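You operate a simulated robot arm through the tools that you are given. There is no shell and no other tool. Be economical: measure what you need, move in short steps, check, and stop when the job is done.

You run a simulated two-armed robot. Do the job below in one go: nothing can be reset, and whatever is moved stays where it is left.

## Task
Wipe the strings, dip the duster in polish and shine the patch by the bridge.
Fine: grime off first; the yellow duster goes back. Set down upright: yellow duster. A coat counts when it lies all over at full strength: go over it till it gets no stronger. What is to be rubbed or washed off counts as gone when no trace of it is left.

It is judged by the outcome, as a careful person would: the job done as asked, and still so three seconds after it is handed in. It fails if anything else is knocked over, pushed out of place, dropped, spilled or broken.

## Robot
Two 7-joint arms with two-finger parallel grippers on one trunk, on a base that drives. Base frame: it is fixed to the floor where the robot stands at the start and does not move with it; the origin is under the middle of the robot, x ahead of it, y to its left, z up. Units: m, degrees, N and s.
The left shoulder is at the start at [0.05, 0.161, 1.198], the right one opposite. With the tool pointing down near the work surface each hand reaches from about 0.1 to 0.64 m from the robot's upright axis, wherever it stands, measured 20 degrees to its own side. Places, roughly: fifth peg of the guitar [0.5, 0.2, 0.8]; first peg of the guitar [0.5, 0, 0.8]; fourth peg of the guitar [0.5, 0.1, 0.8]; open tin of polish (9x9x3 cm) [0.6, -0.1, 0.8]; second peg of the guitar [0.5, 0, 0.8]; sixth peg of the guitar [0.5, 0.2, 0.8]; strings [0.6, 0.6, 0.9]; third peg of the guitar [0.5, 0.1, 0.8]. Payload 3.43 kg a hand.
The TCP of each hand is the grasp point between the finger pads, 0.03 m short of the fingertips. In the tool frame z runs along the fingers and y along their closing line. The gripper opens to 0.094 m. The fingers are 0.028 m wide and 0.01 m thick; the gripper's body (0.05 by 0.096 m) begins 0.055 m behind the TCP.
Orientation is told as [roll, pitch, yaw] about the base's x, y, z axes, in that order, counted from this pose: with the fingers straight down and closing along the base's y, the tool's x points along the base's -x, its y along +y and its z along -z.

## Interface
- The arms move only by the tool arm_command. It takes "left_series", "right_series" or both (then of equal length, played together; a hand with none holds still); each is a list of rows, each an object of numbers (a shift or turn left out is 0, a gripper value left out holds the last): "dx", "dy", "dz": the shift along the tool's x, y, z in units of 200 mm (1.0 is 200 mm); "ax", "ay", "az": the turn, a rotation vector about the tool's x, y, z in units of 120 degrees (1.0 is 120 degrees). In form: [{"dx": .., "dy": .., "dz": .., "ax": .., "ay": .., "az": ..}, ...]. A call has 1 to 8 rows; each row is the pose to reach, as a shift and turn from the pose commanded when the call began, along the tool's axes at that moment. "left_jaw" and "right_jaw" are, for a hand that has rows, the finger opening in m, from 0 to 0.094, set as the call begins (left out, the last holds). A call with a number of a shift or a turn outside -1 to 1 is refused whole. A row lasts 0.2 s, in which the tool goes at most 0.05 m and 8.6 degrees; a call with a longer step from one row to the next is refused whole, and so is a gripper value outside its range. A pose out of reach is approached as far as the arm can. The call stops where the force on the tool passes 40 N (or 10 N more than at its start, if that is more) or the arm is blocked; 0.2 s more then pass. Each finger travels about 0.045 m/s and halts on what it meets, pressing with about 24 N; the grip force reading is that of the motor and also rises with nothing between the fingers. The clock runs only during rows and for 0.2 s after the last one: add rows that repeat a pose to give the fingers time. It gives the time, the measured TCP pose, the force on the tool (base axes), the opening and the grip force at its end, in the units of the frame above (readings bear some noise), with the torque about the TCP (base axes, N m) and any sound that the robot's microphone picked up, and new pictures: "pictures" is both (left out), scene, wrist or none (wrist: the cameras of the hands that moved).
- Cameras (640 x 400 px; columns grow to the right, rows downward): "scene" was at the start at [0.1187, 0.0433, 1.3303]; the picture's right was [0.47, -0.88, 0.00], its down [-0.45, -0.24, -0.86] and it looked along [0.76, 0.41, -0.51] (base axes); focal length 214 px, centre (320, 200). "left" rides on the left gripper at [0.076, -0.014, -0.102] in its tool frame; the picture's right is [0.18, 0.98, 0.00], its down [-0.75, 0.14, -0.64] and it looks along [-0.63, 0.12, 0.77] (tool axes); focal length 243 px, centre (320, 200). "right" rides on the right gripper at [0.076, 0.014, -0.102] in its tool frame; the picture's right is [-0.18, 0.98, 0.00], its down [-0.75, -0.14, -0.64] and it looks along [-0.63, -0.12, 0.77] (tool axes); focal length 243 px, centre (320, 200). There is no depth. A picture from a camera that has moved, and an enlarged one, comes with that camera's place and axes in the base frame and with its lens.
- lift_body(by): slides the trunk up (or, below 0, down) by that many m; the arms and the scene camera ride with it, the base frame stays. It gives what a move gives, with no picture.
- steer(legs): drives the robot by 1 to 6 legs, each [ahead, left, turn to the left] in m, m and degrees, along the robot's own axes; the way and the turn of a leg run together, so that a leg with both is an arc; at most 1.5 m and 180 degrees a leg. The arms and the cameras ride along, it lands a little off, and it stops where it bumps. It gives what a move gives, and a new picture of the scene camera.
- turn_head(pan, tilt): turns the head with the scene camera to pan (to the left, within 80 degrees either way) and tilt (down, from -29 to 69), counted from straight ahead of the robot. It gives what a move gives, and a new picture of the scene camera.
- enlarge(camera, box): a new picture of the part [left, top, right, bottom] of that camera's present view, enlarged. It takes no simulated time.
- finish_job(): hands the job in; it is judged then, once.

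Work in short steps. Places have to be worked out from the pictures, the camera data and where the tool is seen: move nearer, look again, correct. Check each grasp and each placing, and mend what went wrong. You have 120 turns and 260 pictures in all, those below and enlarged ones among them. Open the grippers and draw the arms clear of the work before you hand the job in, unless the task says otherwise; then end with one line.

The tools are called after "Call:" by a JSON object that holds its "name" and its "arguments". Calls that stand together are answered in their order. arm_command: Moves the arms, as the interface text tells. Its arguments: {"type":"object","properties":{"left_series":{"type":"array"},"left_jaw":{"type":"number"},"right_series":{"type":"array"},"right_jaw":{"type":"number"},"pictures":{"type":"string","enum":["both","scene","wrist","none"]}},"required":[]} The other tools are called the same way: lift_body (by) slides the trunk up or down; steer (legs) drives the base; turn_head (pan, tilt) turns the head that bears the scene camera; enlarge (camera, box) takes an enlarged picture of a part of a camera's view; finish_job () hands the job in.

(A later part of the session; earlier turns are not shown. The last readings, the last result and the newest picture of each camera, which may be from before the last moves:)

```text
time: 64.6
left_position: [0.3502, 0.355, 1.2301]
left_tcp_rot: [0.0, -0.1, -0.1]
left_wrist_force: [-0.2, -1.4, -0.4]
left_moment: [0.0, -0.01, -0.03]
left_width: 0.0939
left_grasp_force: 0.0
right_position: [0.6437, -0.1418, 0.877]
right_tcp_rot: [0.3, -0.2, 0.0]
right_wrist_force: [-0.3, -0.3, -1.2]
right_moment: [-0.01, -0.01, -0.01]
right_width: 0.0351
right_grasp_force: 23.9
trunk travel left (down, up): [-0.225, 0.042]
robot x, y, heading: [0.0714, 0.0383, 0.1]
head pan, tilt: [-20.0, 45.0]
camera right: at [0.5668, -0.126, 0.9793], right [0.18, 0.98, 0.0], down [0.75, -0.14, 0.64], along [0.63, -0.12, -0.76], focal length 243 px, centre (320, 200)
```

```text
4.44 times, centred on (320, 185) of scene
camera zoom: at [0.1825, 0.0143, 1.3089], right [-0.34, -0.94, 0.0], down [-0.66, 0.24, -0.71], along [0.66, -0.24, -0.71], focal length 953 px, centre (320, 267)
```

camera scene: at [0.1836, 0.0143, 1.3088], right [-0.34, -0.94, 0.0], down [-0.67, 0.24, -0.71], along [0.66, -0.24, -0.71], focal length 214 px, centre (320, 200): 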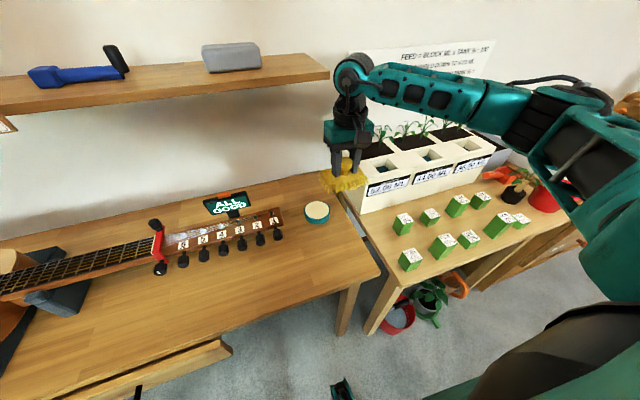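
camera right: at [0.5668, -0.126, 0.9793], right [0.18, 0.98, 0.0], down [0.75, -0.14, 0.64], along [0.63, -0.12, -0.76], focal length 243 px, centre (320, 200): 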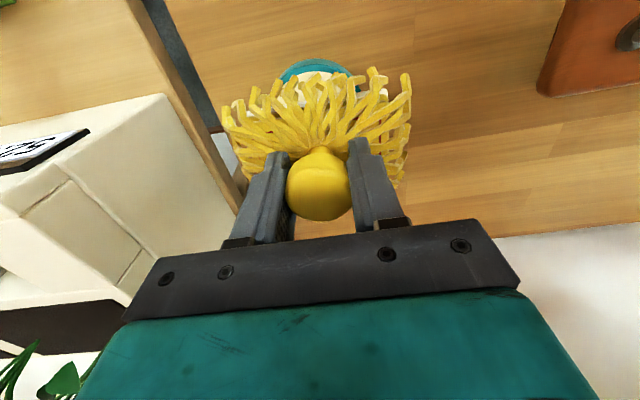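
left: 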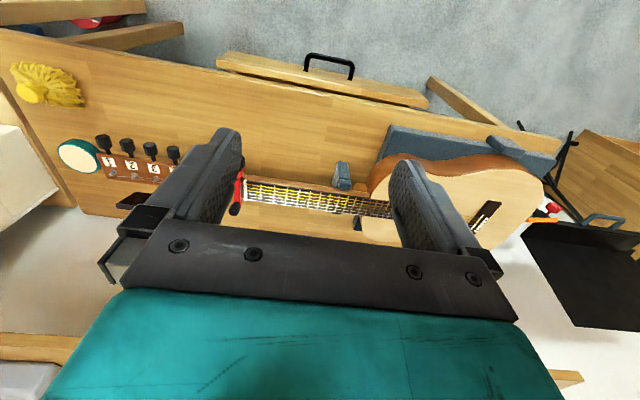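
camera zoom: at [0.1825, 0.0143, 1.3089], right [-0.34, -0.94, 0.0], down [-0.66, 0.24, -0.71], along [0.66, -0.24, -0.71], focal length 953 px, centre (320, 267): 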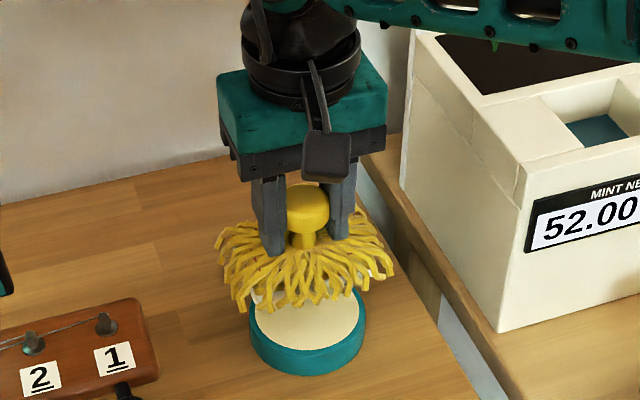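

Tin undisturbed. I lift on to 1.0 and check the mop for polish.

Call:
{"name": "arm_command", "arguments": {"right_series": [{"dz": -0.04}, {"dz": -0.11, "dx": 0.03}, {"dz": -0.2, "dx": 0.08}, {"dz": -0.3, "dx": 0.14}, {"dz": -0.4, "dx": 0.2}, {"dz": -0.5, "dx": 0.26}, {"dz": -0.58, "dx": 0.31}, {"dz": -0.62, "dx": 0.33}], "pictures": "none"}}

Call:
{"name": "enlarge", "arguments": {"camera": "scene", "box": [290, 130, 390, 230]}}

```text
time: 66.4
left_position: [0.3497, 0.3558, 1.2309]
left_tcp_rot: [-0.1, 0.1, 0.0]
left_wrist_force: [0.2, -0.9, -0.4]
left_moment: [-0.04, -0.02, 0.03]
left_width: 0.0937
left_grasp_force: 0.0
right_position: [0.5763, -0.1425, 0.9998]
right_tcp_rot: [0.1, -0.2, -0.1]
right_wrist_force: [-0.6, -0.3, 0.6]
right_moment: [0.0, -0.01, 0.02]
right_width: 0.0351
right_grasp_force: 24.1
trunk travel left (down, up): [-0.225, 0.042]
robot x, y, heading: [0.0707, 0.0395, 0.2]
head pan, tilt: [-20.0, 45.0]
```

```text
4.00 times, centred on (340, 180) of scene
camera zoom: at [0.1824, 0.0143, 1.3089], right [-0.34, -0.94, 0.0], down [-0.66, 0.24, -0.71], along [0.66, -0.24, -0.71], focal length 858 px, centre (240, 280)
```

zoom: 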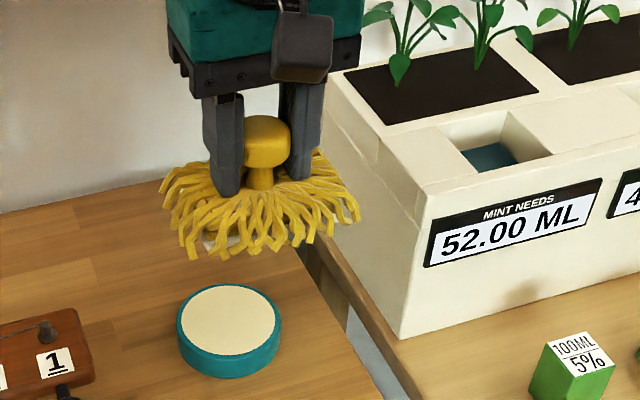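

Cream polish shows on the duster's underside. I drive back to the guitar.

Call:
{"name": "steer", "arguments": {"legs": [[-0.03, 0, 0], [0, 0.37, 0], [0, 0.36, 0]]}}

Call:
{"name": "turn_head", "arguments": {"pan": 15, "tilt": 45}}

Call:
{"name": "enlarge", "arguments": {"camera": "scene", "box": [240, 130, 400, 230]}}

```text
time: 74.0
left_position: [0.3198, 1.0851, 1.2291]
left_tcp_rot: [0.0, 0.0, -0.1]
left_wrist_force: [0.0, 0.1, 0.2]
left_moment: [-0.01, 0.03, -0.03]
left_width: 0.0944
left_grasp_force: 0.1
right_position: [0.5453, 0.5877, 1.0002]
right_tcp_rot: [0.1, -0.3, -0.1]
right_wrist_force: [0.1, 0.6, -1.0]
right_moment: [-0.01, 0.02, 0.02]
right_width: 0.035
right_grasp_force: 23.7
trunk travel left (down, up): [-0.225, 0.042]
robot x, y, heading: [0.0376, 0.7727, -0.2]
head pan, tilt: [-20.0, 45.0]
camera scene: at [0.1519, 0.746, 1.309], right [-0.34, -0.94, 0.0], down [-0.66, 0.24, -0.71], along [0.66, -0.24, -0.71], focal length 214 px, centre (320, 200)
```

scene: 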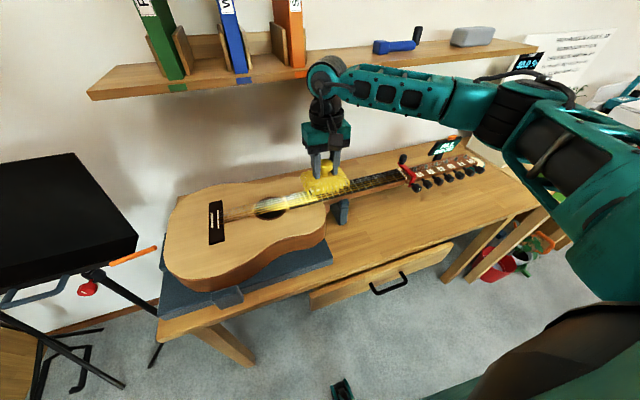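

```text
time: 75.0
left_position: [0.319, 1.0853, 1.2299]
left_tcp_rot: [0.0, 0.1, -0.1]
left_wrist_force: [-0.5, 0.1, 0.0]
left_moment: [-0.01, -0.02, 0.01]
left_width: 0.0938
left_grasp_force: 0.2
right_position: [0.545, 0.588, 1.0011]
right_tcp_rot: [0.0, -0.2, 0.0]
right_wrist_force: [0.2, -0.6, -1.1]
right_moment: [0.0, -0.03, -0.01]
right_width: 0.0349
right_grasp_force: 24.1
trunk travel left (down, up): [-0.225, 0.042]
robot x, y, heading: [0.0335, 0.7705, -0.1]
head pan, tilt: [15.0, 45.0]
camera scene: at [0.1542, 0.7946, 1.3089], right [0.26, -0.97, 0.0], down [-0.68, -0.18, -0.71], along [0.68, 0.18, -0.71], focal length 214 px, centre (320, 200)
```

scene: 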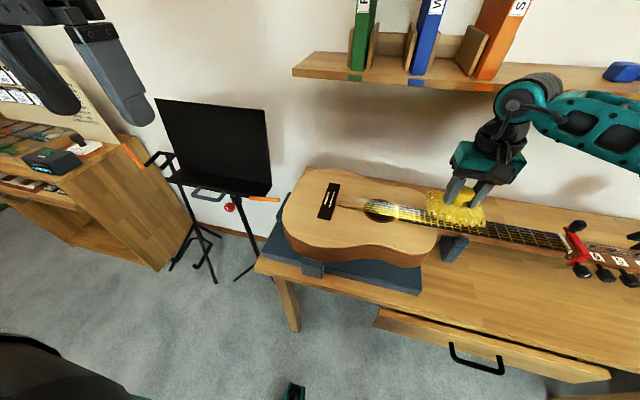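

```text
4.00 times, centred on (320, 180) of scene
camera zoom: at [0.1542, 0.7946, 1.3089], right [0.26, -0.97, 0.0], down [-0.68, -0.18, -0.71], along [0.68, 0.18, -0.71], focal length 858 px, centre (320, 280)
```

zoom: 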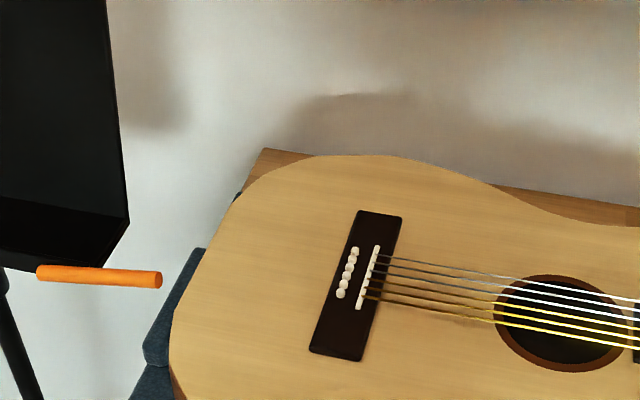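

I look closely at the top around the bridge for a dull patch.

Call:
{"name": "enlarge", "arguments": {"camera": "scene", "box": [280, 170, 344, 210]}}

Call:
{"name": "enlarge", "arguments": {"camera": "scene", "box": [310, 190, 390, 240]}}

Call:
{"name": "enlarge", "arguments": {"camera": "left", "box": [160, 130, 320, 230]}}

```text
10.00 times, centred on (312, 190) of scene
camera zoom: at [0.1542, 0.7946, 1.3089], right [0.26, -0.97, 0.0], down [-0.68, -0.18, -0.71], along [0.68, 0.18, -0.71], focal length 2145 px, centre (400, 300)
```

zoom: 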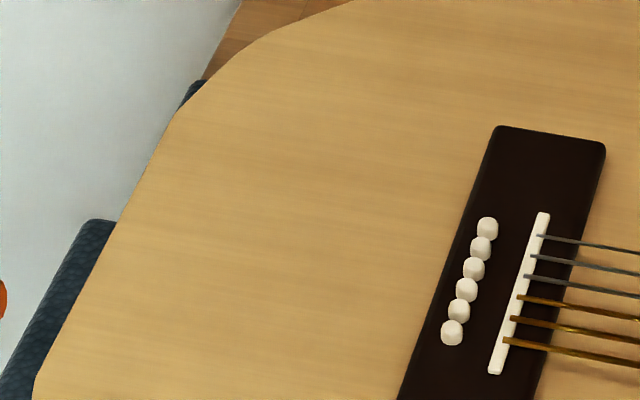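

```text
8.00 times, centred on (350, 215) of scene
camera zoom: at [0.1542, 0.7946, 1.3089], right [0.26, -0.97, 0.0], down [-0.68, -0.18, -0.71], along [0.68, 0.18, -0.71], focal length 1716 px, centre (80, 80)
```

zoom: 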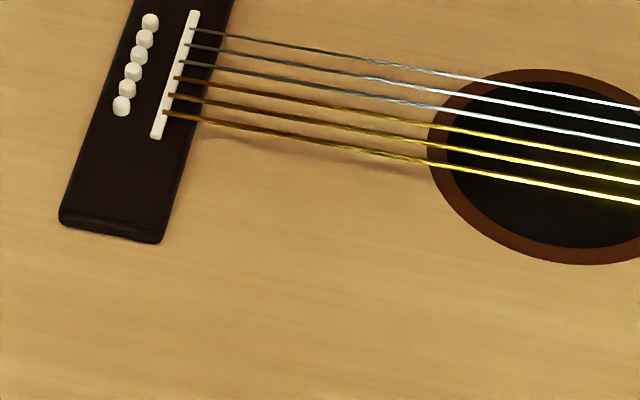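

```text
4.00 times, centred on (240, 180) of left
camera zoom: at [0.244, 1.0718, 1.3323], right [-0.18, 0.98, 0.0], down [0.75, 0.14, 0.64], along [0.63, 0.12, -0.77], focal length 970 px, centre (640, 280)
```

zoom: 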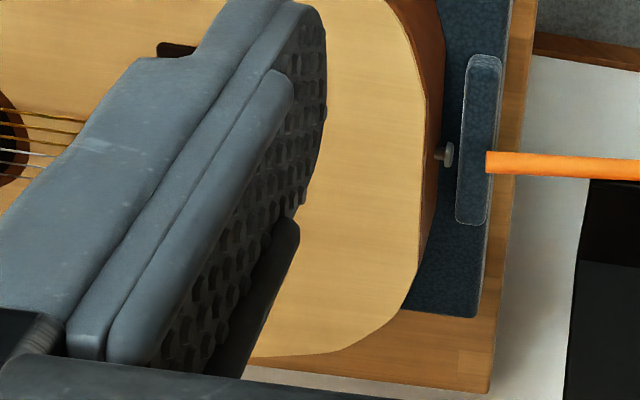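

No patch stands out, so I try the open spruce next to the bridge on the near side (about x 0.51, y 0.81), clear of strings. First I glide there high up.

Call:
{"name": "arm_command", "arguments": {"right_series": [{"dy": 0.04}, {"dy": 0.12}, {"dy": 0.22, "dx": 0.02}, {"dy": 0.32, "dx": 0.05}, {"dy": 0.42, "dx": 0.08}, {"dy": 0.52, "dx": 0.11}, {"dy": 0.6, "dx": 0.14}, {"dy": 0.65, "dx": 0.16}], "pictures": "none"}}

Call:
{"name": "arm_command", "arguments": {"right_series": [{"dy": 0.05, "dz": 0.02}, {"dy": 0.14, "dz": 0.06}, {"dy": 0.24, "dz": 0.11}, {"dy": 0.34, "dz": 0.17}, {"dy": 0.42, "dz": 0.23}, {"dy": 0.47, "dz": 0.28}, {"dy": 0.48, "dz": 0.31}, {"dy": 0.48, "dz": 0.32}], "pictures": "both"}}

Call:
{"name": "enlarge", "arguments": {"camera": "scene", "box": [270, 140, 430, 260]}}

```text
time: 76.8
left_position: [0.3195, 1.0851, 1.2302]
left_tcp_rot: [0.1, 0.0, -0.1]
left_wrist_force: [0.8, -1.0, 0.0]
left_moment: [0.0, -0.03, -0.01]
left_width: 0.0941
left_grasp_force: 0.1
right_position: [0.5156, 0.7207, 0.9986]
right_tcp_rot: [0.1, -0.3, -0.1]
right_wrist_force: [0.5, 1.3, -0.9]
right_moment: [0.01, 0.0, 0.0]
right_width: 0.0349
right_grasp_force: 23.8
trunk travel left (down, up): [-0.225, 0.042]
robot x, y, heading: [0.0341, 0.7725, -0.2]
head pan, tilt: [15.0, 45.0]
```

```text
time: 78.6
left_position: [0.3197, 1.0855, 1.2305]
left_tcp_rot: [0.0, 0.0, -0.1]
left_wrist_force: [-0.3, -0.3, -0.1]
left_moment: [-0.01, 0.04, -0.04]
left_width: 0.0939
left_grasp_force: 0.1
right_position: [0.5146, 0.8162, 0.9366]
right_tcp_rot: [0.0, -0.3, -0.1]
right_wrist_force: [-0.4, 0.4, -0.8]
right_moment: [-0.01, 0.0, -0.02]
right_width: 0.0349
right_grasp_force: 23.9
trunk travel left (down, up): [-0.225, 0.042]
robot x, y, heading: [0.0358, 0.7756, -0.2]
head pan, tilt: [15.0, 45.0]
camera scene: at [0.1541, 0.7948, 1.309], right [0.26, -0.97, 0.0], down [-0.68, -0.18, -0.71], along [0.68, 0.18, -0.71], focal length 214 px, centre (320, 200)
camera right: at [0.4384, 0.8307, 1.0396], right [0.19, 0.98, 0.0], down [0.75, -0.14, 0.64], along [0.63, -0.12, -0.76], focal length 243 px, centre (320, 200)
```

scene: 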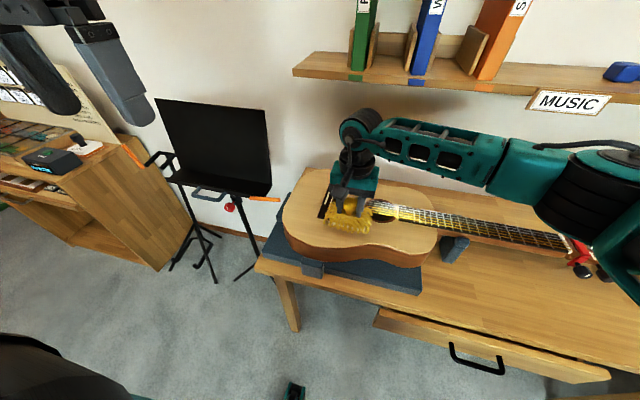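
right: 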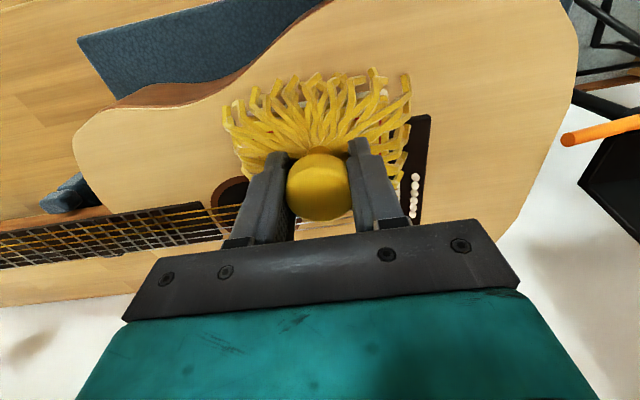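

```text
3.33 times, centred on (350, 200) of scene
camera zoom: at [0.1541, 0.7948, 1.309], right [0.26, -0.97, 0.0], down [-0.68, -0.18, -0.71], along [0.68, 0.18, -0.71], focal length 715 px, centre (220, 200)
```

zoom: 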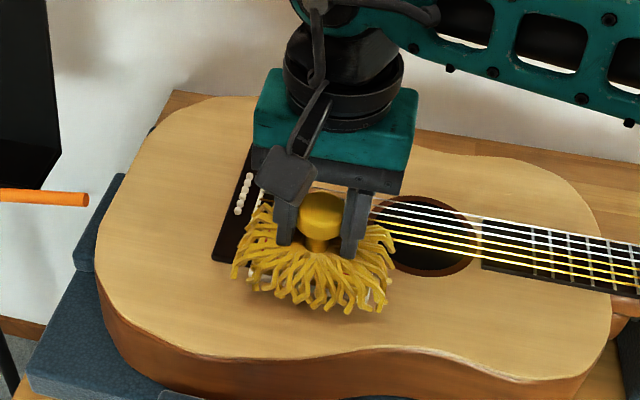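

I back off 1 cm from the strings and descend to contact.

Call:
{"name": "arm_command", "arguments": {"right_series": [{"dx": 0.03, "dz": 0.03, "dy": -0.02}, {"dx": 0.06, "dz": 0.08, "dy": -0.04}, {"dx": 0.06, "dz": 0.12, "dy": -0.04}, {"dx": 0.06, "dz": 0.15, "dy": -0.04}], "pictures": "none"}}

Call:
{"name": "enlarge", "arguments": {"camera": "scene", "box": [280, 160, 400, 250]}}

```text
time: 79.6
left_position: [0.3193, 1.0857, 1.2302]
left_tcp_rot: [-0.1, 0.0, -0.1]
left_wrist_force: [-0.8, -0.5, 0.2]
left_moment: [0.01, -0.02, 0.01]
left_width: 0.094
left_grasp_force: 0.0
right_position: [0.502, 0.808, 0.9074]
right_tcp_rot: [0.2, -0.4, -0.1]
right_wrist_force: [-0.2, -0.6, 4.2]
right_moment: [-0.25, 0.01, 0.0]
right_width: 0.0353
right_grasp_force: 23.6
trunk travel left (down, up): [-0.225, 0.042]
robot x, y, heading: [0.0343, 0.7759, -0.0]
head pan, tilt: [15.0, 45.0]
```

```text
4.44 times, centred on (340, 205) of scene
camera zoom: at [0.1536, 0.7947, 1.3091], right [0.26, -0.97, 0.0], down [-0.68, -0.18, -0.71], along [0.68, 0.18, -0.71], focal length 953 px, centre (231, 178)
```

zoom: 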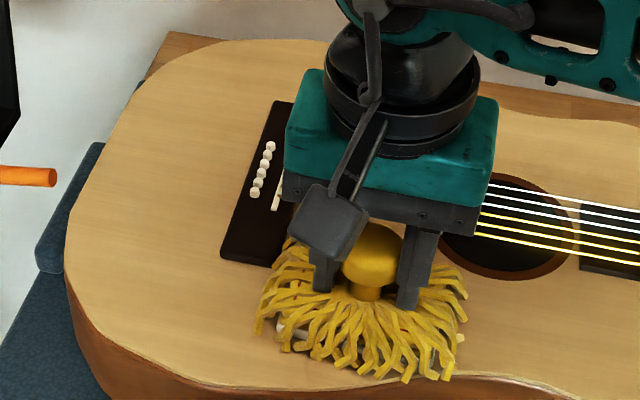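

Contact at 4 N. I press 1 mm more, rub a short stroke, then lift and look for a coat.

Call:
{"name": "arm_command", "arguments": {"right_series": [{"dz": 0.005}, {"dz": 0.005, "dy": -0.05}, {"dz": 0.005, "dy": -0.1}, {"dz": 0.005, "dy": -0.05}, {"dz": 0.005}, {"dz": 0.005, "dx": 0.05}, {"dz": 0.005, "dx": 0.05, "dy": -0.05}, {"dz": 0.005, "dx": 0.05, "dy": -0.1}], "pictures": "none"}}

Call:
{"name": "arm_command", "arguments": {"right_series": [{"dz": -0.02}, {"dz": -0.08}, {"dz": -0.16, "dy": -0.05}, {"dz": -0.25, "dy": -0.12}, {"dz": -0.34, "dy": -0.21}, {"dz": -0.4, "dy": -0.3}, {"dz": -0.42, "dy": -0.38}, {"dz": -0.42, "dy": -0.42}], "pictures": "none"}}

Call:
{"name": "enlarge", "arguments": {"camera": "scene", "box": [280, 160, 400, 250]}}

```text
time: 81.4
left_position: [0.318, 1.0874, 1.2303]
left_tcp_rot: [0.0, -0.1, -0.2]
left_wrist_force: [-0.2, 0.7, -0.4]
left_moment: [0.03, 0.02, 0.05]
left_width: 0.0942
left_grasp_force: 0.1
right_position: [0.49, 0.7898, 0.9068]
right_tcp_rot: [0.4, -0.4, 0.1]
right_wrist_force: [-0.8, 11.2, 21.9]
right_moment: [-0.31, -0.14, 0.05]
right_width: 0.035
right_grasp_force: 24.1
trunk travel left (down, up): [-0.225, 0.042]
robot x, y, heading: [0.0371, 0.7749, -0.3]
head pan, tilt: [15.0, 45.0]
```

```text
time: 83.2
left_position: [0.3202, 1.0849, 1.23]
left_tcp_rot: [0.0, 0.0, -0.1]
left_wrist_force: [0.4, 0.6, 0.2]
left_moment: [0.0, -0.01, -0.03]
left_width: 0.094
left_grasp_force: 0.0
right_position: [0.4901, 0.7027, 0.9891]
right_tcp_rot: [0.0, -0.2, 0.0]
right_wrist_force: [0.5, -0.1, -1.5]
right_moment: [-0.02, -0.03, 0.0]
right_width: 0.0351
right_grasp_force: 24.3
trunk travel left (down, up): [-0.225, 0.042]
robot x, y, heading: [0.0373, 0.7708, -0.1]
head pan, tilt: [15.0, 45.0]
```

```text
4.44 times, centred on (340, 205) of scene
camera zoom: at [0.1541, 0.7947, 1.309], right [0.26, -0.97, 0.0], down [-0.68, -0.18, -0.71], along [0.68, 0.18, -0.71], focal length 953 px, centre (231, 178)
```

zoom: 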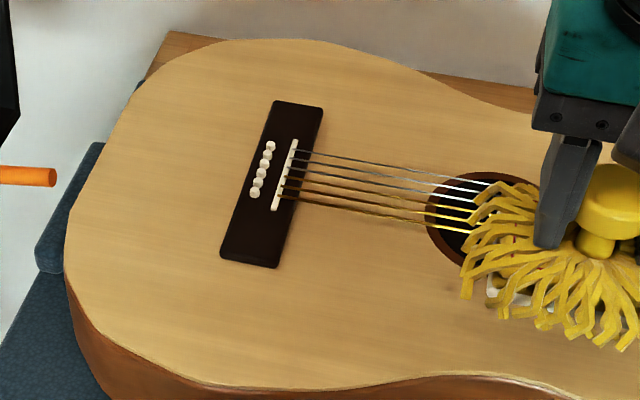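

I magnify the rubbed spot.

Call:
{"name": "enlarge", "arguments": {"camera": "scene", "box": [310, 195, 390, 245]}}

Call:
{"name": "enlarge", "arguments": {"camera": "right", "box": [360, 60, 600, 220]}}

```text
8.00 times, centred on (350, 220) of scene
camera zoom: at [0.1541, 0.7947, 1.309], right [0.26, -0.97, 0.0], down [-0.68, -0.18, -0.71], along [0.68, 0.18, -0.71], focal length 1716 px, centre (80, 40)
```

zoom: 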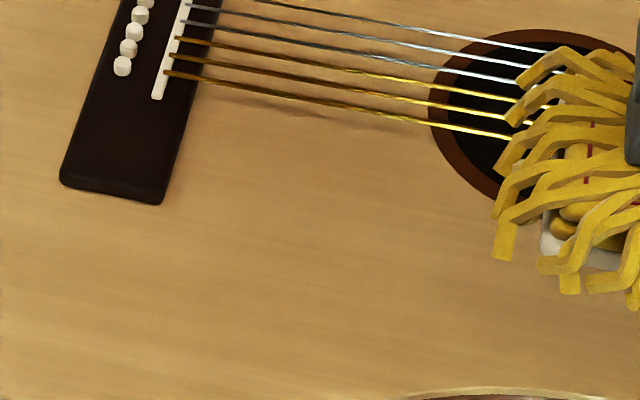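

```text
2.50 times, centred on (480, 140) of right
camera zoom: at [0.4147, 0.718, 1.0915], right [0.19, 0.98, 0.0], down [0.75, -0.14, 0.64], along [0.63, -0.12, -0.76], focal length 606 px, centre (-80, 350)
```

zoom: 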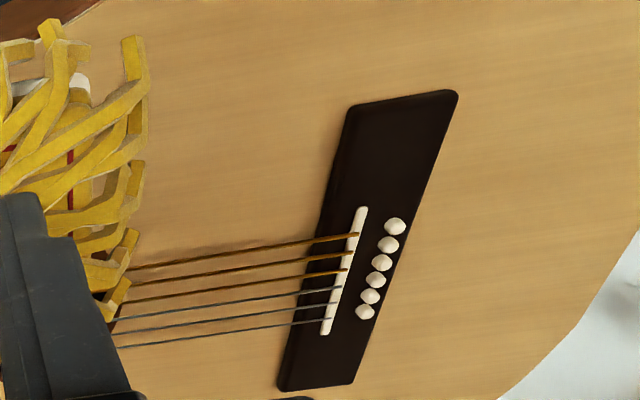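

No coat visible there. I use the left camera, from above the bridge, to search the rest of the top.

Call:
{"name": "arm_command", "arguments": {"left_series": [{"dx": -0.1, "dy": -0.13, "dz": 0.1}, {"dx": -0.2, "dy": -0.26, "dz": 0.2}, {"dx": -0.3, "dy": -0.39, "dz": 0.3}, {"dx": -0.4, "dy": -0.52, "dz": 0.4}, {"dx": -0.5, "dy": -0.6, "dz": 0.5}], "pictures": "wrist"}}

Call:
{"name": "enlarge", "arguments": {"camera": "left", "box": [230, 60, 410, 240]}}

Call:
{"name": "enlarge", "arguments": {"camera": "left", "box": [230, 140, 400, 240]}}

```text
time: 84.4
left_position: [0.4217, 0.9665, 1.1317]
left_tcp_rot: [0.1, 0.0, -0.1]
left_wrist_force: [0.2, 1.1, -0.4]
left_moment: [-0.02, -0.01, -0.01]
left_width: 0.0943
left_grasp_force: 0.0
right_position: [0.4901, 0.7037, 0.9878]
right_tcp_rot: [0.1, -0.3, -0.1]
right_wrist_force: [1.2, 0.4, -1.3]
right_moment: [-0.02, 0.01, 0.0]
right_width: 0.035
right_grasp_force: 23.2
trunk travel left (down, up): [-0.225, 0.042]
robot x, y, heading: [0.0401, 0.7707, -0.2]
head pan, tilt: [15.0, 45.0]
camera left: at [0.3449, 0.9522, 1.2337], right [-0.18, 0.98, 0.0], down [0.75, 0.14, 0.64], along [0.63, 0.12, -0.77], focal length 243 px, centre (320, 200)
```

left: 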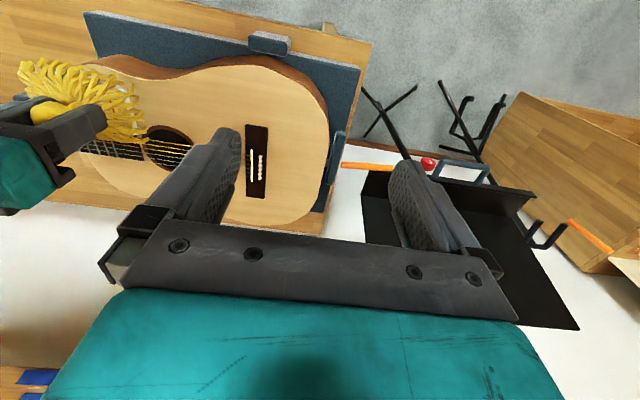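

```text
2.22 times, centred on (320, 150) of left
camera zoom: at [0.3449, 0.9522, 1.2337], right [-0.18, 0.98, 0.0], down [0.75, 0.14, 0.64], along [0.63, 0.12, -0.77], focal length 539 px, centre (320, 311)
```

zoom: 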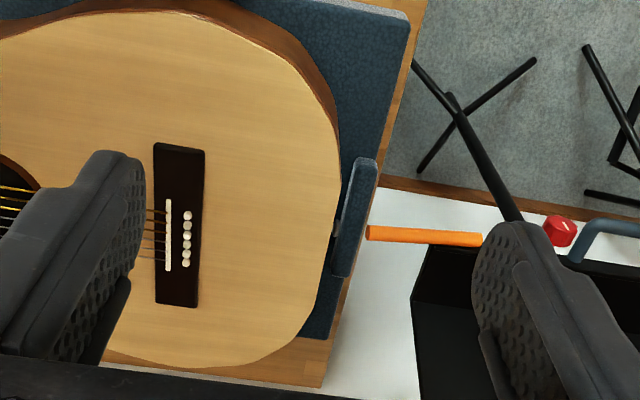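

```text
3.76 times, centred on (315, 190) of left
camera zoom: at [0.3449, 0.9522, 1.2337], right [-0.18, 0.98, 0.0], down [0.75, 0.14, 0.64], along [0.63, 0.12, -0.77], focal length 913 px, centre (339, 238)
```

zoom: 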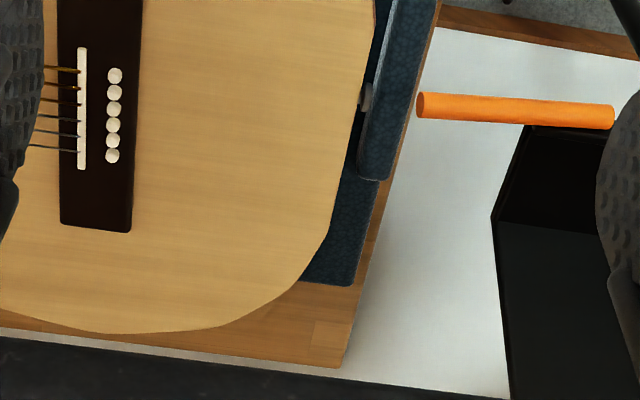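

Nothing behind the bridge. I zoom into the near side and under-string area from here.

Call:
{"name": "enlarge", "arguments": {"camera": "left", "box": [150, 70, 270, 150]}}

Call:
{"name": "enlarge", "arguments": {"camera": "scene", "box": [326, 165, 390, 205]}}

Call:
{"name": "enlarge", "arguments": {"camera": "scene", "box": [330, 195, 362, 215]}}

```text
5.00 times, centred on (210, 110) of left
camera zoom: at [0.3449, 0.9522, 1.2337], right [-0.18, 0.98, 0.0], down [0.75, 0.14, 0.64], along [0.63, 0.12, -0.77], focal length 1213 px, centre (870, 650)
```

zoom: 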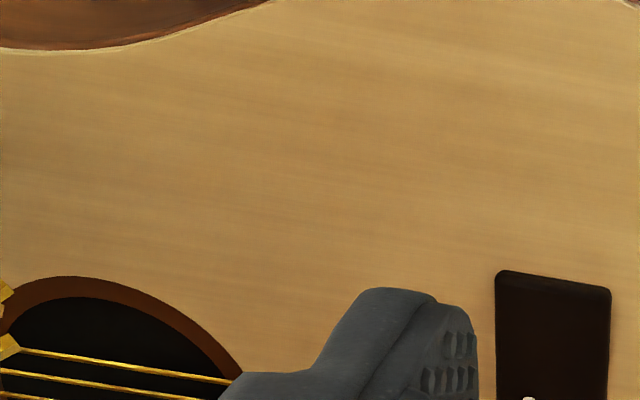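

```text
10.00 times, centred on (358, 185) of scene
camera zoom: at [0.1547, 0.7945, 1.3089], right [0.26, -0.97, 0.0], down [-0.68, -0.18, -0.71], along [0.68, 0.18, -0.71], focal length 2145 px, centre (-60, 350)
```

zoom: 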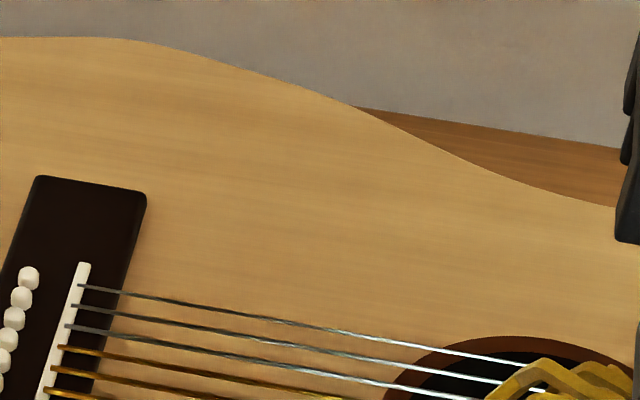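

```text
16.00 times, centred on (346, 205) of scene
camera zoom: at [0.1547, 0.7945, 1.3089], right [0.26, -0.97, 0.0], down [-0.68, -0.18, -0.71], along [0.68, 0.18, -0.71], focal length 3432 px, centre (-96, 120)
```

zoom: 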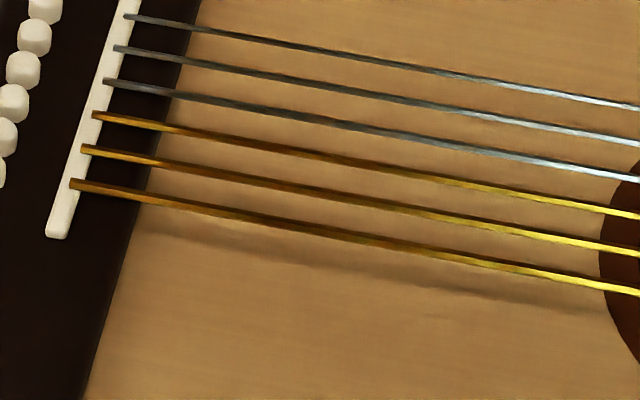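

Only the string shadow shows. To compare like with like, I retract the left hand and move the duster back to where it was for the earlier zoom.

Call:
{"name": "arm_command", "arguments": {"left_series": [{"dx": 0.1, "dy": 0.12, "dz": -0.1}, {"dx": 0.2, "dy": 0.24, "dz": -0.2}, {"dx": 0.3, "dy": 0.36, "dz": -0.3}, {"dx": 0.4, "dy": 0.48, "dz": -0.4}, {"dx": 0.5, "dy": 0.6, "dz": -0.5}, {"dx": 0.5, "dy": 0.6, "dz": -0.5}, {"dx": 0.5, "dy": 0.6, "dz": -0.5}, {"dx": 0.5, "dy": 0.6, "dz": -0.5}], "right_series": [{"dy": -0.03, "dx": -0.02}, {"dy": -0.1, "dx": -0.05}, {"dy": -0.19, "dx": -0.1}, {"dy": -0.29, "dx": -0.15}, {"dy": -0.39, "dx": -0.2}, {"dy": -0.48, "dx": -0.24}, {"dy": -0.55, "dx": -0.27}, {"dy": -0.58, "dx": -0.28}], "pictures": "none"}}

Call:
{"name": "enlarge", "arguments": {"camera": "scene", "box": [310, 190, 390, 240]}}

Call:
{"name": "enlarge", "arguments": {"camera": "scene", "box": [240, 130, 400, 260]}}

```text
time: 86.2
left_position: [0.3206, 1.0847, 1.2299]
left_tcp_rot: [0.0, -0.1, 0.0]
left_wrist_force: [0.4, 0.3, -0.3]
left_moment: [-0.01, 0.01, 0.02]
left_width: 0.0939
left_grasp_force: 0.0
right_position: [0.5477, 0.5873, 0.9893]
right_tcp_rot: [0.0, -0.2, -0.2]
right_wrist_force: [-0.7, 0.7, -0.8]
right_moment: [0.02, -0.02, 0.0]
right_width: 0.0351
right_grasp_force: 23.8
trunk travel left (down, up): [-0.225, 0.042]
robot x, y, heading: [0.037, 0.7741, -0.2]
head pan, tilt: [15.0, 45.0]
```

```text
8.00 times, centred on (350, 215) of scene
camera zoom: at [0.1542, 0.7946, 1.3089], right [0.26, -0.97, 0.0], down [-0.68, -0.18, -0.71], along [0.68, 0.18, -0.71], focal length 1716 px, centre (80, 80)
```

zoom: 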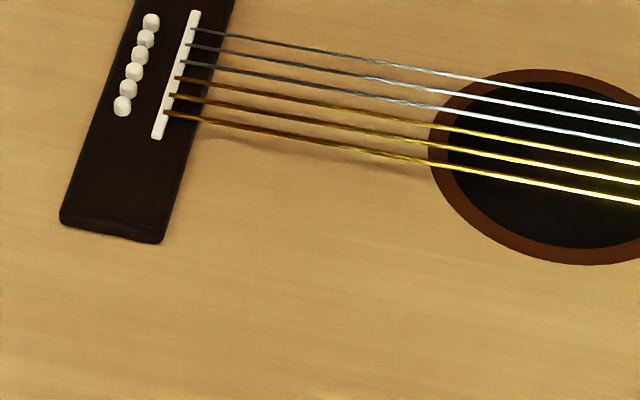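

```text
3.08 times, centred on (320, 195) of scene
camera zoom: at [0.1542, 0.7946, 1.3089], right [0.26, -0.97, 0.0], down [-0.68, -0.18, -0.71], along [0.68, 0.18, -0.71], focal length 660 px, centre (320, 215)
```

zoom: 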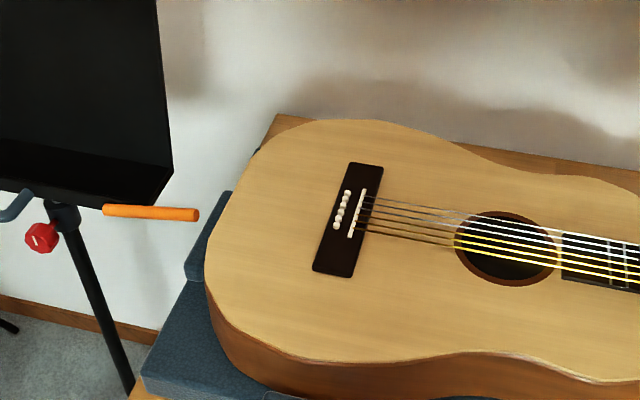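

The spot is unchanged, so the patch must be elsewhere by the bridge. I drive 0.12 m further left to reach the area behind and beyond the bridge comfortably.

Call:
{"name": "steer", "arguments": {"legs": [[0, 0.13, 0]]}}

Call:
{"name": "enlarge", "arguments": {"camera": "scene", "box": [280, 130, 440, 250]}}

```text
time: 88.0
left_position: [0.3206, 1.2154, 1.2294]
left_tcp_rot: [0.1, 0.0, -0.2]
left_wrist_force: [0.1, 0.5, -0.1]
left_moment: [-0.04, -0.02, 0.0]
left_width: 0.094
left_grasp_force: 0.0
right_position: [0.5488, 0.7177, 0.9883]
right_tcp_rot: [0.1, -0.2, -0.3]
right_wrist_force: [-0.5, 0.3, -0.9]
right_moment: [0.0, -0.08, 0.03]
right_width: 0.0352
right_grasp_force: 24.2
trunk travel left (down, up): [-0.225, 0.042]
robot x, y, heading: [0.0387, 0.9043, -0.3]
head pan, tilt: [15.0, 45.0]
camera scene: at [0.1544, 0.9257, 1.3089], right [0.26, -0.97, 0.0], down [-0.68, -0.18, -0.71], along [0.68, 0.18, -0.71], focal length 214 px, centre (320, 200)
```

scene: 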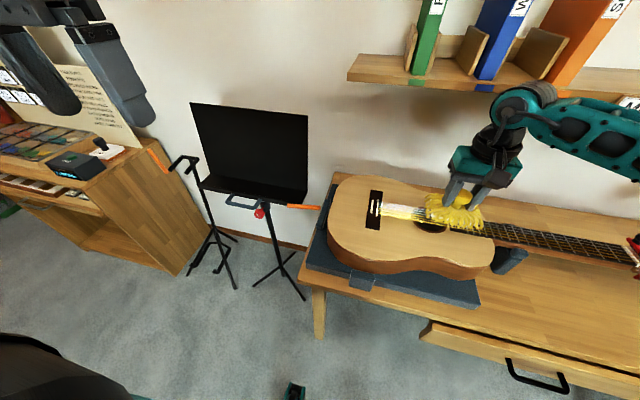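

```text
3.33 times, centred on (360, 190) of scene
camera zoom: at [0.1544, 0.9257, 1.3089], right [0.26, -0.97, 0.0], down [-0.68, -0.18, -0.71], along [0.68, 0.18, -0.71], focal length 715 px, centre (187, 233)
```

zoom: 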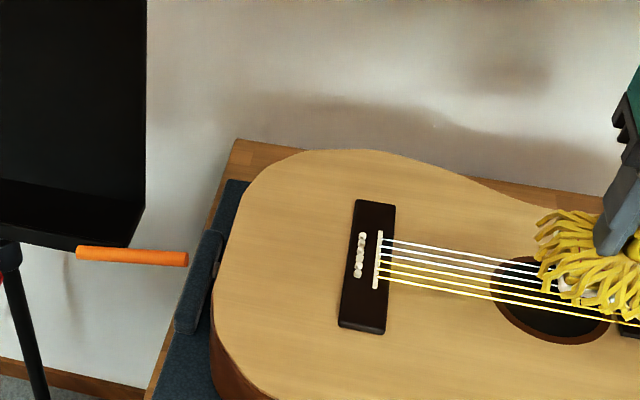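

The glint now falls near the bridge, good for seeing a dull spot; I zoom in there.

Call:
{"name": "enlarge", "arguments": {"camera": "scene", "box": [328, 180, 424, 240]}}

Call:
{"name": "enlarge", "arguments": {"camera": "scene", "box": [330, 165, 394, 205]}}

```text
6.67 times, centred on (376, 210) of scene
camera zoom: at [0.1544, 0.9257, 1.3089], right [0.26, -0.97, 0.0], down [-0.68, -0.18, -0.71], along [0.68, 0.18, -0.71], focal length 1430 px, centre (-53, 133)
```

zoom: 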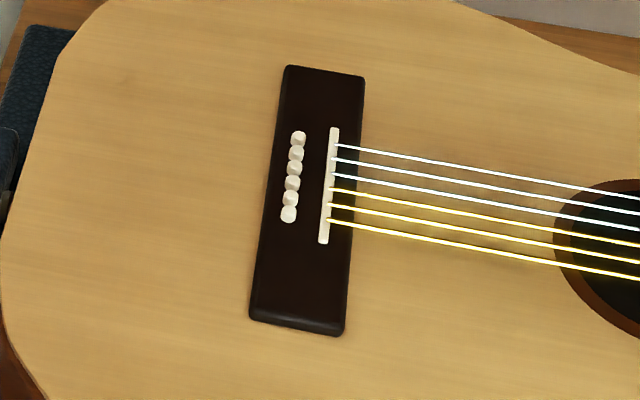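

```text
10.00 times, centred on (362, 185) of scene
camera zoom: at [0.1544, 0.9257, 1.3089], right [0.26, -0.97, 0.0], down [-0.68, -0.18, -0.71], along [0.68, 0.18, -0.71], focal length 2145 px, centre (-100, 350)
```

zoom: 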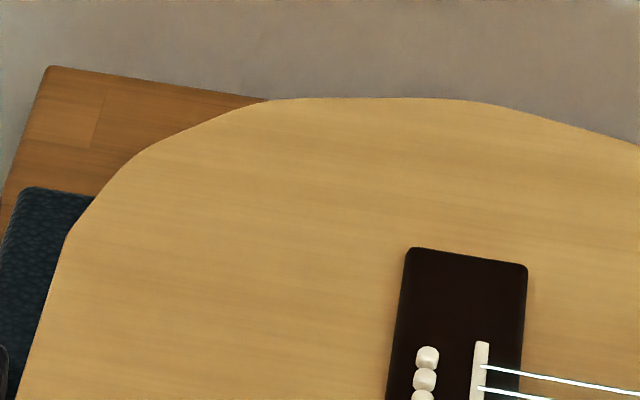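

I try behind the bridge: glide over to about (0.575, 0.96).

Call:
{"name": "arm_command", "arguments": {"right_series": [{"dy": 0.05}, {"dy": 0.15, "dx": -0.02}, {"dy": 0.26, "dx": -0.05}, {"dy": 0.37, "dx": -0.08}, {"dy": 0.48, "dx": -0.11}, {"dy": 0.59, "dx": -0.13}, {"dy": 0.68, "dx": -0.13}, {"dy": 0.73, "dx": -0.13}], "pictures": "none"}}

Call:
{"name": "arm_command", "arguments": {"right_series": [{"dy": 0.05, "dz": 0.02}, {"dy": 0.14, "dz": 0.06}, {"dy": 0.24, "dz": 0.11}, {"dy": 0.34, "dz": 0.17}, {"dy": 0.42, "dz": 0.22}, {"dy": 0.47, "dz": 0.26}, {"dy": 0.49, "dz": 0.29}, {"dy": 0.49, "dz": 0.3}], "pictures": "wrist"}}

Call:
{"name": "enlarge", "arguments": {"camera": "scene", "box": [300, 140, 440, 240]}}

```text
time: 89.8
left_position: [0.3214, 1.2155, 1.2302]
left_tcp_rot: [0.0, 0.0, -0.3]
left_wrist_force: [1.1, -0.8, 0.2]
left_moment: [0.0, -0.02, -0.04]
left_width: 0.0939
left_grasp_force: 0.1
right_position: [0.5746, 0.8627, 0.9905]
right_tcp_rot: [0.1, -0.2, -0.3]
right_wrist_force: [-0.8, 0.2, -0.5]
right_moment: [0.0, 0.0, -0.01]
right_width: 0.035
right_grasp_force: 23.5
trunk travel left (down, up): [-0.225, 0.042]
robot x, y, heading: [0.032, 0.9038, 0.0]
head pan, tilt: [15.0, 45.0]
```

```text
time: 91.6
left_position: [0.3207, 1.2154, 1.2296]
left_tcp_rot: [0.1, 0.0, -0.2]
left_wrist_force: [0.0, -0.5, -0.4]
left_moment: [0.0, 0.01, 0.01]
left_width: 0.094
left_grasp_force: 0.1
right_position: [0.5765, 0.9623, 0.9296]
right_tcp_rot: [0.0, -0.3, -0.2]
right_wrist_force: [0.1, 0.1, -0.9]
right_moment: [0.0, -0.02, -0.01]
right_width: 0.0353
right_grasp_force: 24.1
trunk travel left (down, up): [-0.225, 0.042]
robot x, y, heading: [0.0343, 0.9039, -0.2]
head pan, tilt: [15.0, 45.0]
camera right: at [0.4992, 0.9775, 1.0317], right [0.19, 0.98, 0.0], down [0.75, -0.14, 0.64], along [0.63, -0.12, -0.76], focal length 243 px, centre (320, 200)
```

right: 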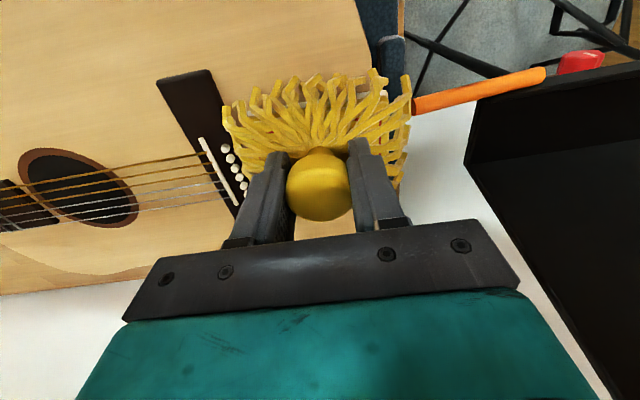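

```text
4.00 times, centred on (370, 190) of scene
camera zoom: at [0.1544, 0.9254, 1.309], right [0.26, -0.97, 0.0], down [-0.68, -0.18, -0.71], along [0.68, 0.18, -0.71], focal length 858 px, centre (120, 240)
```

zoom: 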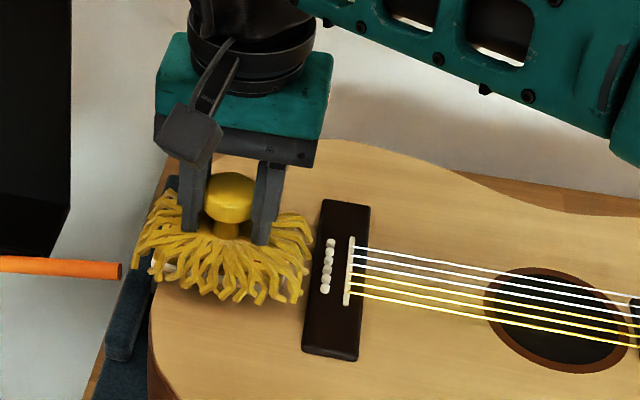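

I shift 1 cm toward the bridge, away from the stand's arm, and descend to contact.

Call:
{"name": "arm_command", "arguments": {"right_series": [{"dy": -0.03, "dz": 0.02}, {"dy": -0.06, "dz": 0.06}, {"dy": -0.06, "dz": 0.1}, {"dy": -0.06, "dz": 0.115}], "pictures": "none"}}

```text
time: 92.6
left_position: [0.3199, 1.2162, 1.2303]
left_tcp_rot: [0.0, 0.0, -0.2]
left_wrist_force: [-0.4, 0.3, 0.0]
left_moment: [0.0, 0.02, -0.02]
left_width: 0.0938
left_grasp_force: 0.2
right_position: [0.5764, 0.9503, 0.9071]
right_tcp_rot: [0.1, -0.4, -0.1]
right_wrist_force: [0.1, 0.8, 4.8]
right_moment: [-0.21, 0.14, 0.05]
right_width: 0.0352
right_grasp_force: 24.1
trunk travel left (down, up): [-0.225, 0.042]
robot x, y, heading: [0.0361, 0.9038, -0.5]
head pan, tilt: [15.0, 45.0]
```

Contact at 4.8 N. I rub a short stroke along x both ways, then lift toward the robot and look.

Call:
{"name": "arm_command", "arguments": {"right_series": [{"dz": 0.005}, {"dz": 0.005, "dx": 0.06}, {"dz": 0.005, "dx": 0.12}, {"dz": 0.005, "dx": 0.06}, {"dz": 0.005}, {"dz": 0.005, "dx": -0.06}, {"dz": 0.005, "dx": -0.12}, {"dz": 0.005, "dx": -0.06}], "pictures": "none"}}

Call:
{"name": "arm_command", "arguments": {"right_series": [{"dz": -0.02}, {"dz": -0.07}, {"dz": -0.15}, {"dz": -0.24, "dx": 0.04}, {"dz": -0.33, "dx": 0.12}, {"dz": -0.4, "dx": 0.22}, {"dz": -0.43, "dx": 0.32}, {"dz": -0.45, "dx": 0.4}], "pictures": "none"}}

Call:
{"name": "enlarge", "arguments": {"camera": "scene", "box": [310, 150, 430, 240]}}

Call:
{"name": "enlarge", "arguments": {"camera": "right", "box": [0, 0, 640, 400]}}

```text
time: 94.4
left_position: [0.3198, 1.2146, 1.2304]
left_tcp_rot: [0.0, -0.1, -0.2]
left_wrist_force: [0.0, 0.5, 0.6]
left_moment: [0.01, 0.01, -0.04]
left_width: 0.0938
left_grasp_force: 0.0
right_position: [0.5891, 0.9485, 0.9073]
right_tcp_rot: [0.1, -0.5, -0.1]
right_wrist_force: [6.1, -1.3, 11.9]
right_moment: [-0.11, 0.02, 0.07]
right_width: 0.0351
right_grasp_force: 24.3
trunk travel left (down, up): [-0.225, 0.042]
robot x, y, heading: [0.0354, 0.9057, -0.0]
head pan, tilt: [15.0, 45.0]
```

```text
time: 96.2
left_position: [0.3195, 1.2159, 1.231]
left_tcp_rot: [0.0, 0.0, -0.2]
left_wrist_force: [0.2, 1.1, -0.5]
left_moment: [-0.02, 0.0, 0.02]
left_width: 0.0942
left_grasp_force: 0.0
right_position: [0.5062, 0.9491, 0.9946]
right_tcp_rot: [0.1, -0.1, -0.2]
right_wrist_force: [0.0, 0.8, 0.3]
right_moment: [0.0, 0.0, 0.01]
right_width: 0.0352
right_grasp_force: 23.7
trunk travel left (down, up): [-0.225, 0.042]
robot x, y, heading: [0.0378, 0.9058, -0.3]
head pan, tilt: [15.0, 45.0]
```

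```text
4.44 times, centred on (370, 195) of scene
camera zoom: at [0.1543, 0.9253, 1.309], right [0.26, -0.97, 0.0], down [-0.68, -0.18, -0.71], along [0.68, 0.18, -0.71], focal length 953 px, centre (98, 222)
```

zoom: 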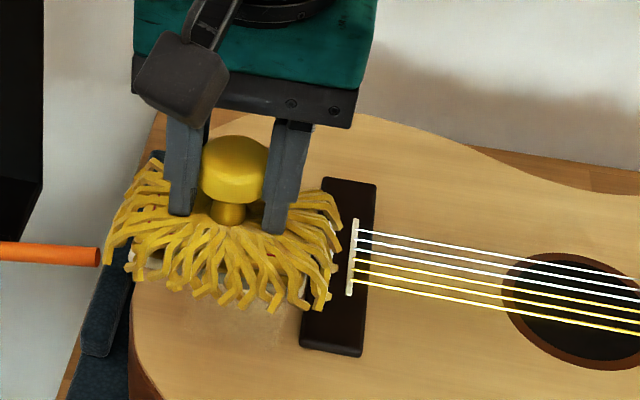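

```text
1.00 times, centred on (320, 200) of right (not enlarged: the box is as wide or as high as the picture)
camera zoom: at [0.4311, 0.9649, 1.0978], right [0.19, 0.98, 0.0], down [0.75, -0.15, 0.64], along [0.63, -0.12, -0.76], focal length 243 px, centre (320, 200)
```

zoom: 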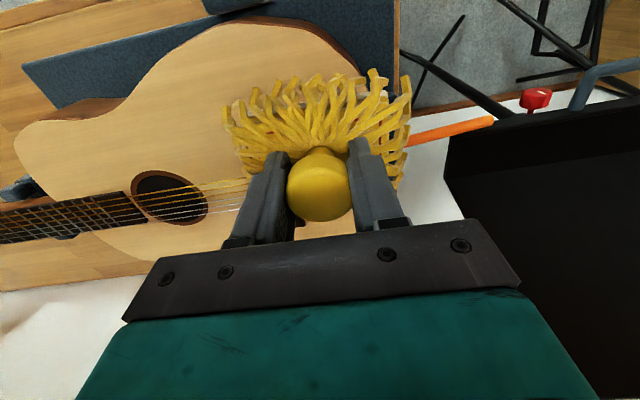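

A pale coat edge shows just behind the bridge — the patch is there. I move the duster aside to see its extent.

Call:
{"name": "arm_command", "arguments": {"right_series": [{"dy": -0.05}, {"dy": -0.15}, {"dy": -0.27}, {"dy": -0.39}, {"dy": -0.51}, {"dy": -0.63}, {"dy": -0.73}, {"dy": -0.78}], "pictures": "none"}}

Call:
{"name": "enlarge", "arguments": {"camera": "scene", "box": [316, 165, 396, 225]}}

```text
time: 98.0
left_position: [0.3203, 1.2154, 1.2304]
left_tcp_rot: [0.0, 0.0, -0.3]
left_wrist_force: [-0.6, 0.0, 0.2]
left_moment: [0.0, -0.02, -0.01]
left_width: 0.0939
left_grasp_force: 0.0
right_position: [0.5045, 0.7939, 0.994]
right_tcp_rot: [0.0, -0.2, 0.0]
right_wrist_force: [0.0, 0.3, -0.9]
right_moment: [-0.01, -0.05, -0.02]
right_width: 0.0352
right_grasp_force: 24.3
trunk travel left (down, up): [-0.225, 0.042]
robot x, y, heading: [0.0357, 0.906, -0.3]
head pan, tilt: [15.0, 45.0]
```

```text
6.67 times, centred on (356, 195) of scene
camera zoom: at [0.1544, 0.9253, 1.309], right [0.26, -0.97, 0.0], down [-0.68, -0.18, -0.71], along [0.68, 0.18, -0.71], focal length 1430 px, centre (80, 233)
```

zoom: 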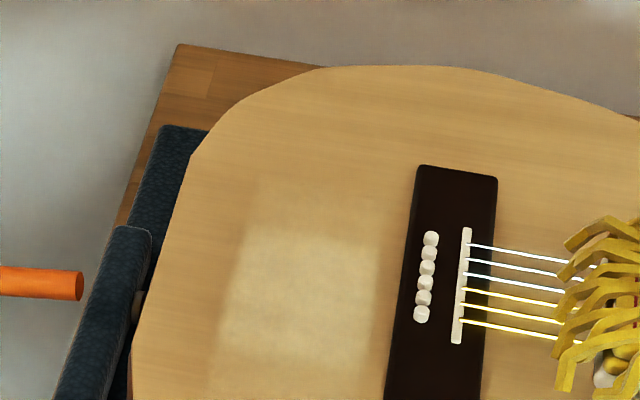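

I view the coat's full extent, including its near end.

Call:
{"name": "enlarge", "arguments": {"camera": "scene", "box": [324, 180, 388, 230]}}

Call:
{"name": "enlarge", "arguments": {"camera": "right", "box": [380, 60, 620, 220]}}

```text
8.00 times, centred on (356, 205) of scene
camera zoom: at [0.1544, 0.9253, 1.309], right [0.26, -0.97, 0.0], down [-0.68, -0.18, -0.71], along [0.68, 0.18, -0.71], focal length 1716 px, centre (32, 160)
```

zoom: 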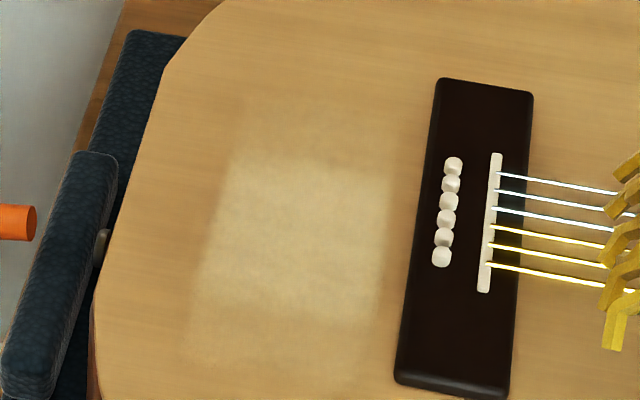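

```text
2.50 times, centred on (500, 140) of right
camera zoom: at [0.4303, 0.8091, 1.0975], right [0.19, 0.98, 0.0], down [0.75, -0.14, 0.64], along [0.63, -0.12, -0.76], focal length 606 px, centre (-130, 350)
```

zoom: 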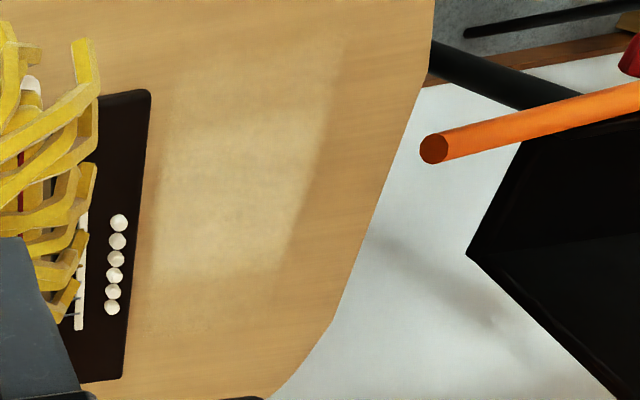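

The coat takes on x≈0.51–0.64 with the tail edge at y≈0.967, strongest in the middle. I return to the patch to rub it over fully.

Call:
{"name": "arm_command", "arguments": {"right_series": [{"dy": 0.05, "dx": -0.02}, {"dy": 0.14, "dx": -0.07}, {"dy": 0.25, "dx": -0.13}, {"dy": 0.36, "dx": -0.19}, {"dy": 0.47, "dx": -0.25}, {"dy": 0.58, "dx": -0.31}, {"dy": 0.68, "dx": -0.35}, {"dy": 0.75, "dx": -0.36}], "pictures": "none"}}

Call:
{"name": "arm_command", "arguments": {"right_series": [{"dz": 0.03, "dy": 0.01}, {"dz": 0.1, "dy": 0.01}, {"dz": 0.18, "dy": 0.01}, {"dz": 0.26, "dy": 0.01}, {"dz": 0.34, "dy": 0.01}, {"dz": 0.4, "dy": 0.01}, {"dz": 0.43, "dy": 0.01}, {"dz": 0.435, "dy": 0.01}], "pictures": "none"}}

```text
time: 99.8
left_position: [0.3206, 1.2158, 1.2304]
left_tcp_rot: [0.0, 0.1, -0.2]
left_wrist_force: [0.1, -0.3, -0.1]
left_moment: [0.03, -0.04, 0.0]
left_width: 0.0938
left_grasp_force: 0.1
right_position: [0.5797, 0.9438, 0.9954]
right_tcp_rot: [0.1, -0.1, -0.2]
right_wrist_force: [0.1, -0.1, -1.1]
right_moment: [0.01, -0.05, 0.01]
right_width: 0.0351
right_grasp_force: 24.0
trunk travel left (down, up): [-0.225, 0.042]
robot x, y, heading: [0.0365, 0.9026, -0.4]
head pan, tilt: [15.0, 45.0]
```

```text
time: 101.6
left_position: [0.3199, 1.2168, 1.2292]
left_tcp_rot: [0.0, -0.1, -0.1]
left_wrist_force: [-0.4, -0.1, -0.9]
left_moment: [0.0, -0.01, 0.03]
left_width: 0.0938
left_grasp_force: 0.0
right_position: [0.5787, 0.9475, 0.9083]
right_tcp_rot: [0.1, -0.3, 0.0]
right_wrist_force: [0.4, -0.5, -0.9]
right_moment: [0.0, -0.02, -0.01]
right_width: 0.0349
right_grasp_force: 23.8
trunk travel left (down, up): [-0.225, 0.042]
robot x, y, heading: [0.034, 0.905, -0.0]
head pan, tilt: [15.0, 45.0]
```

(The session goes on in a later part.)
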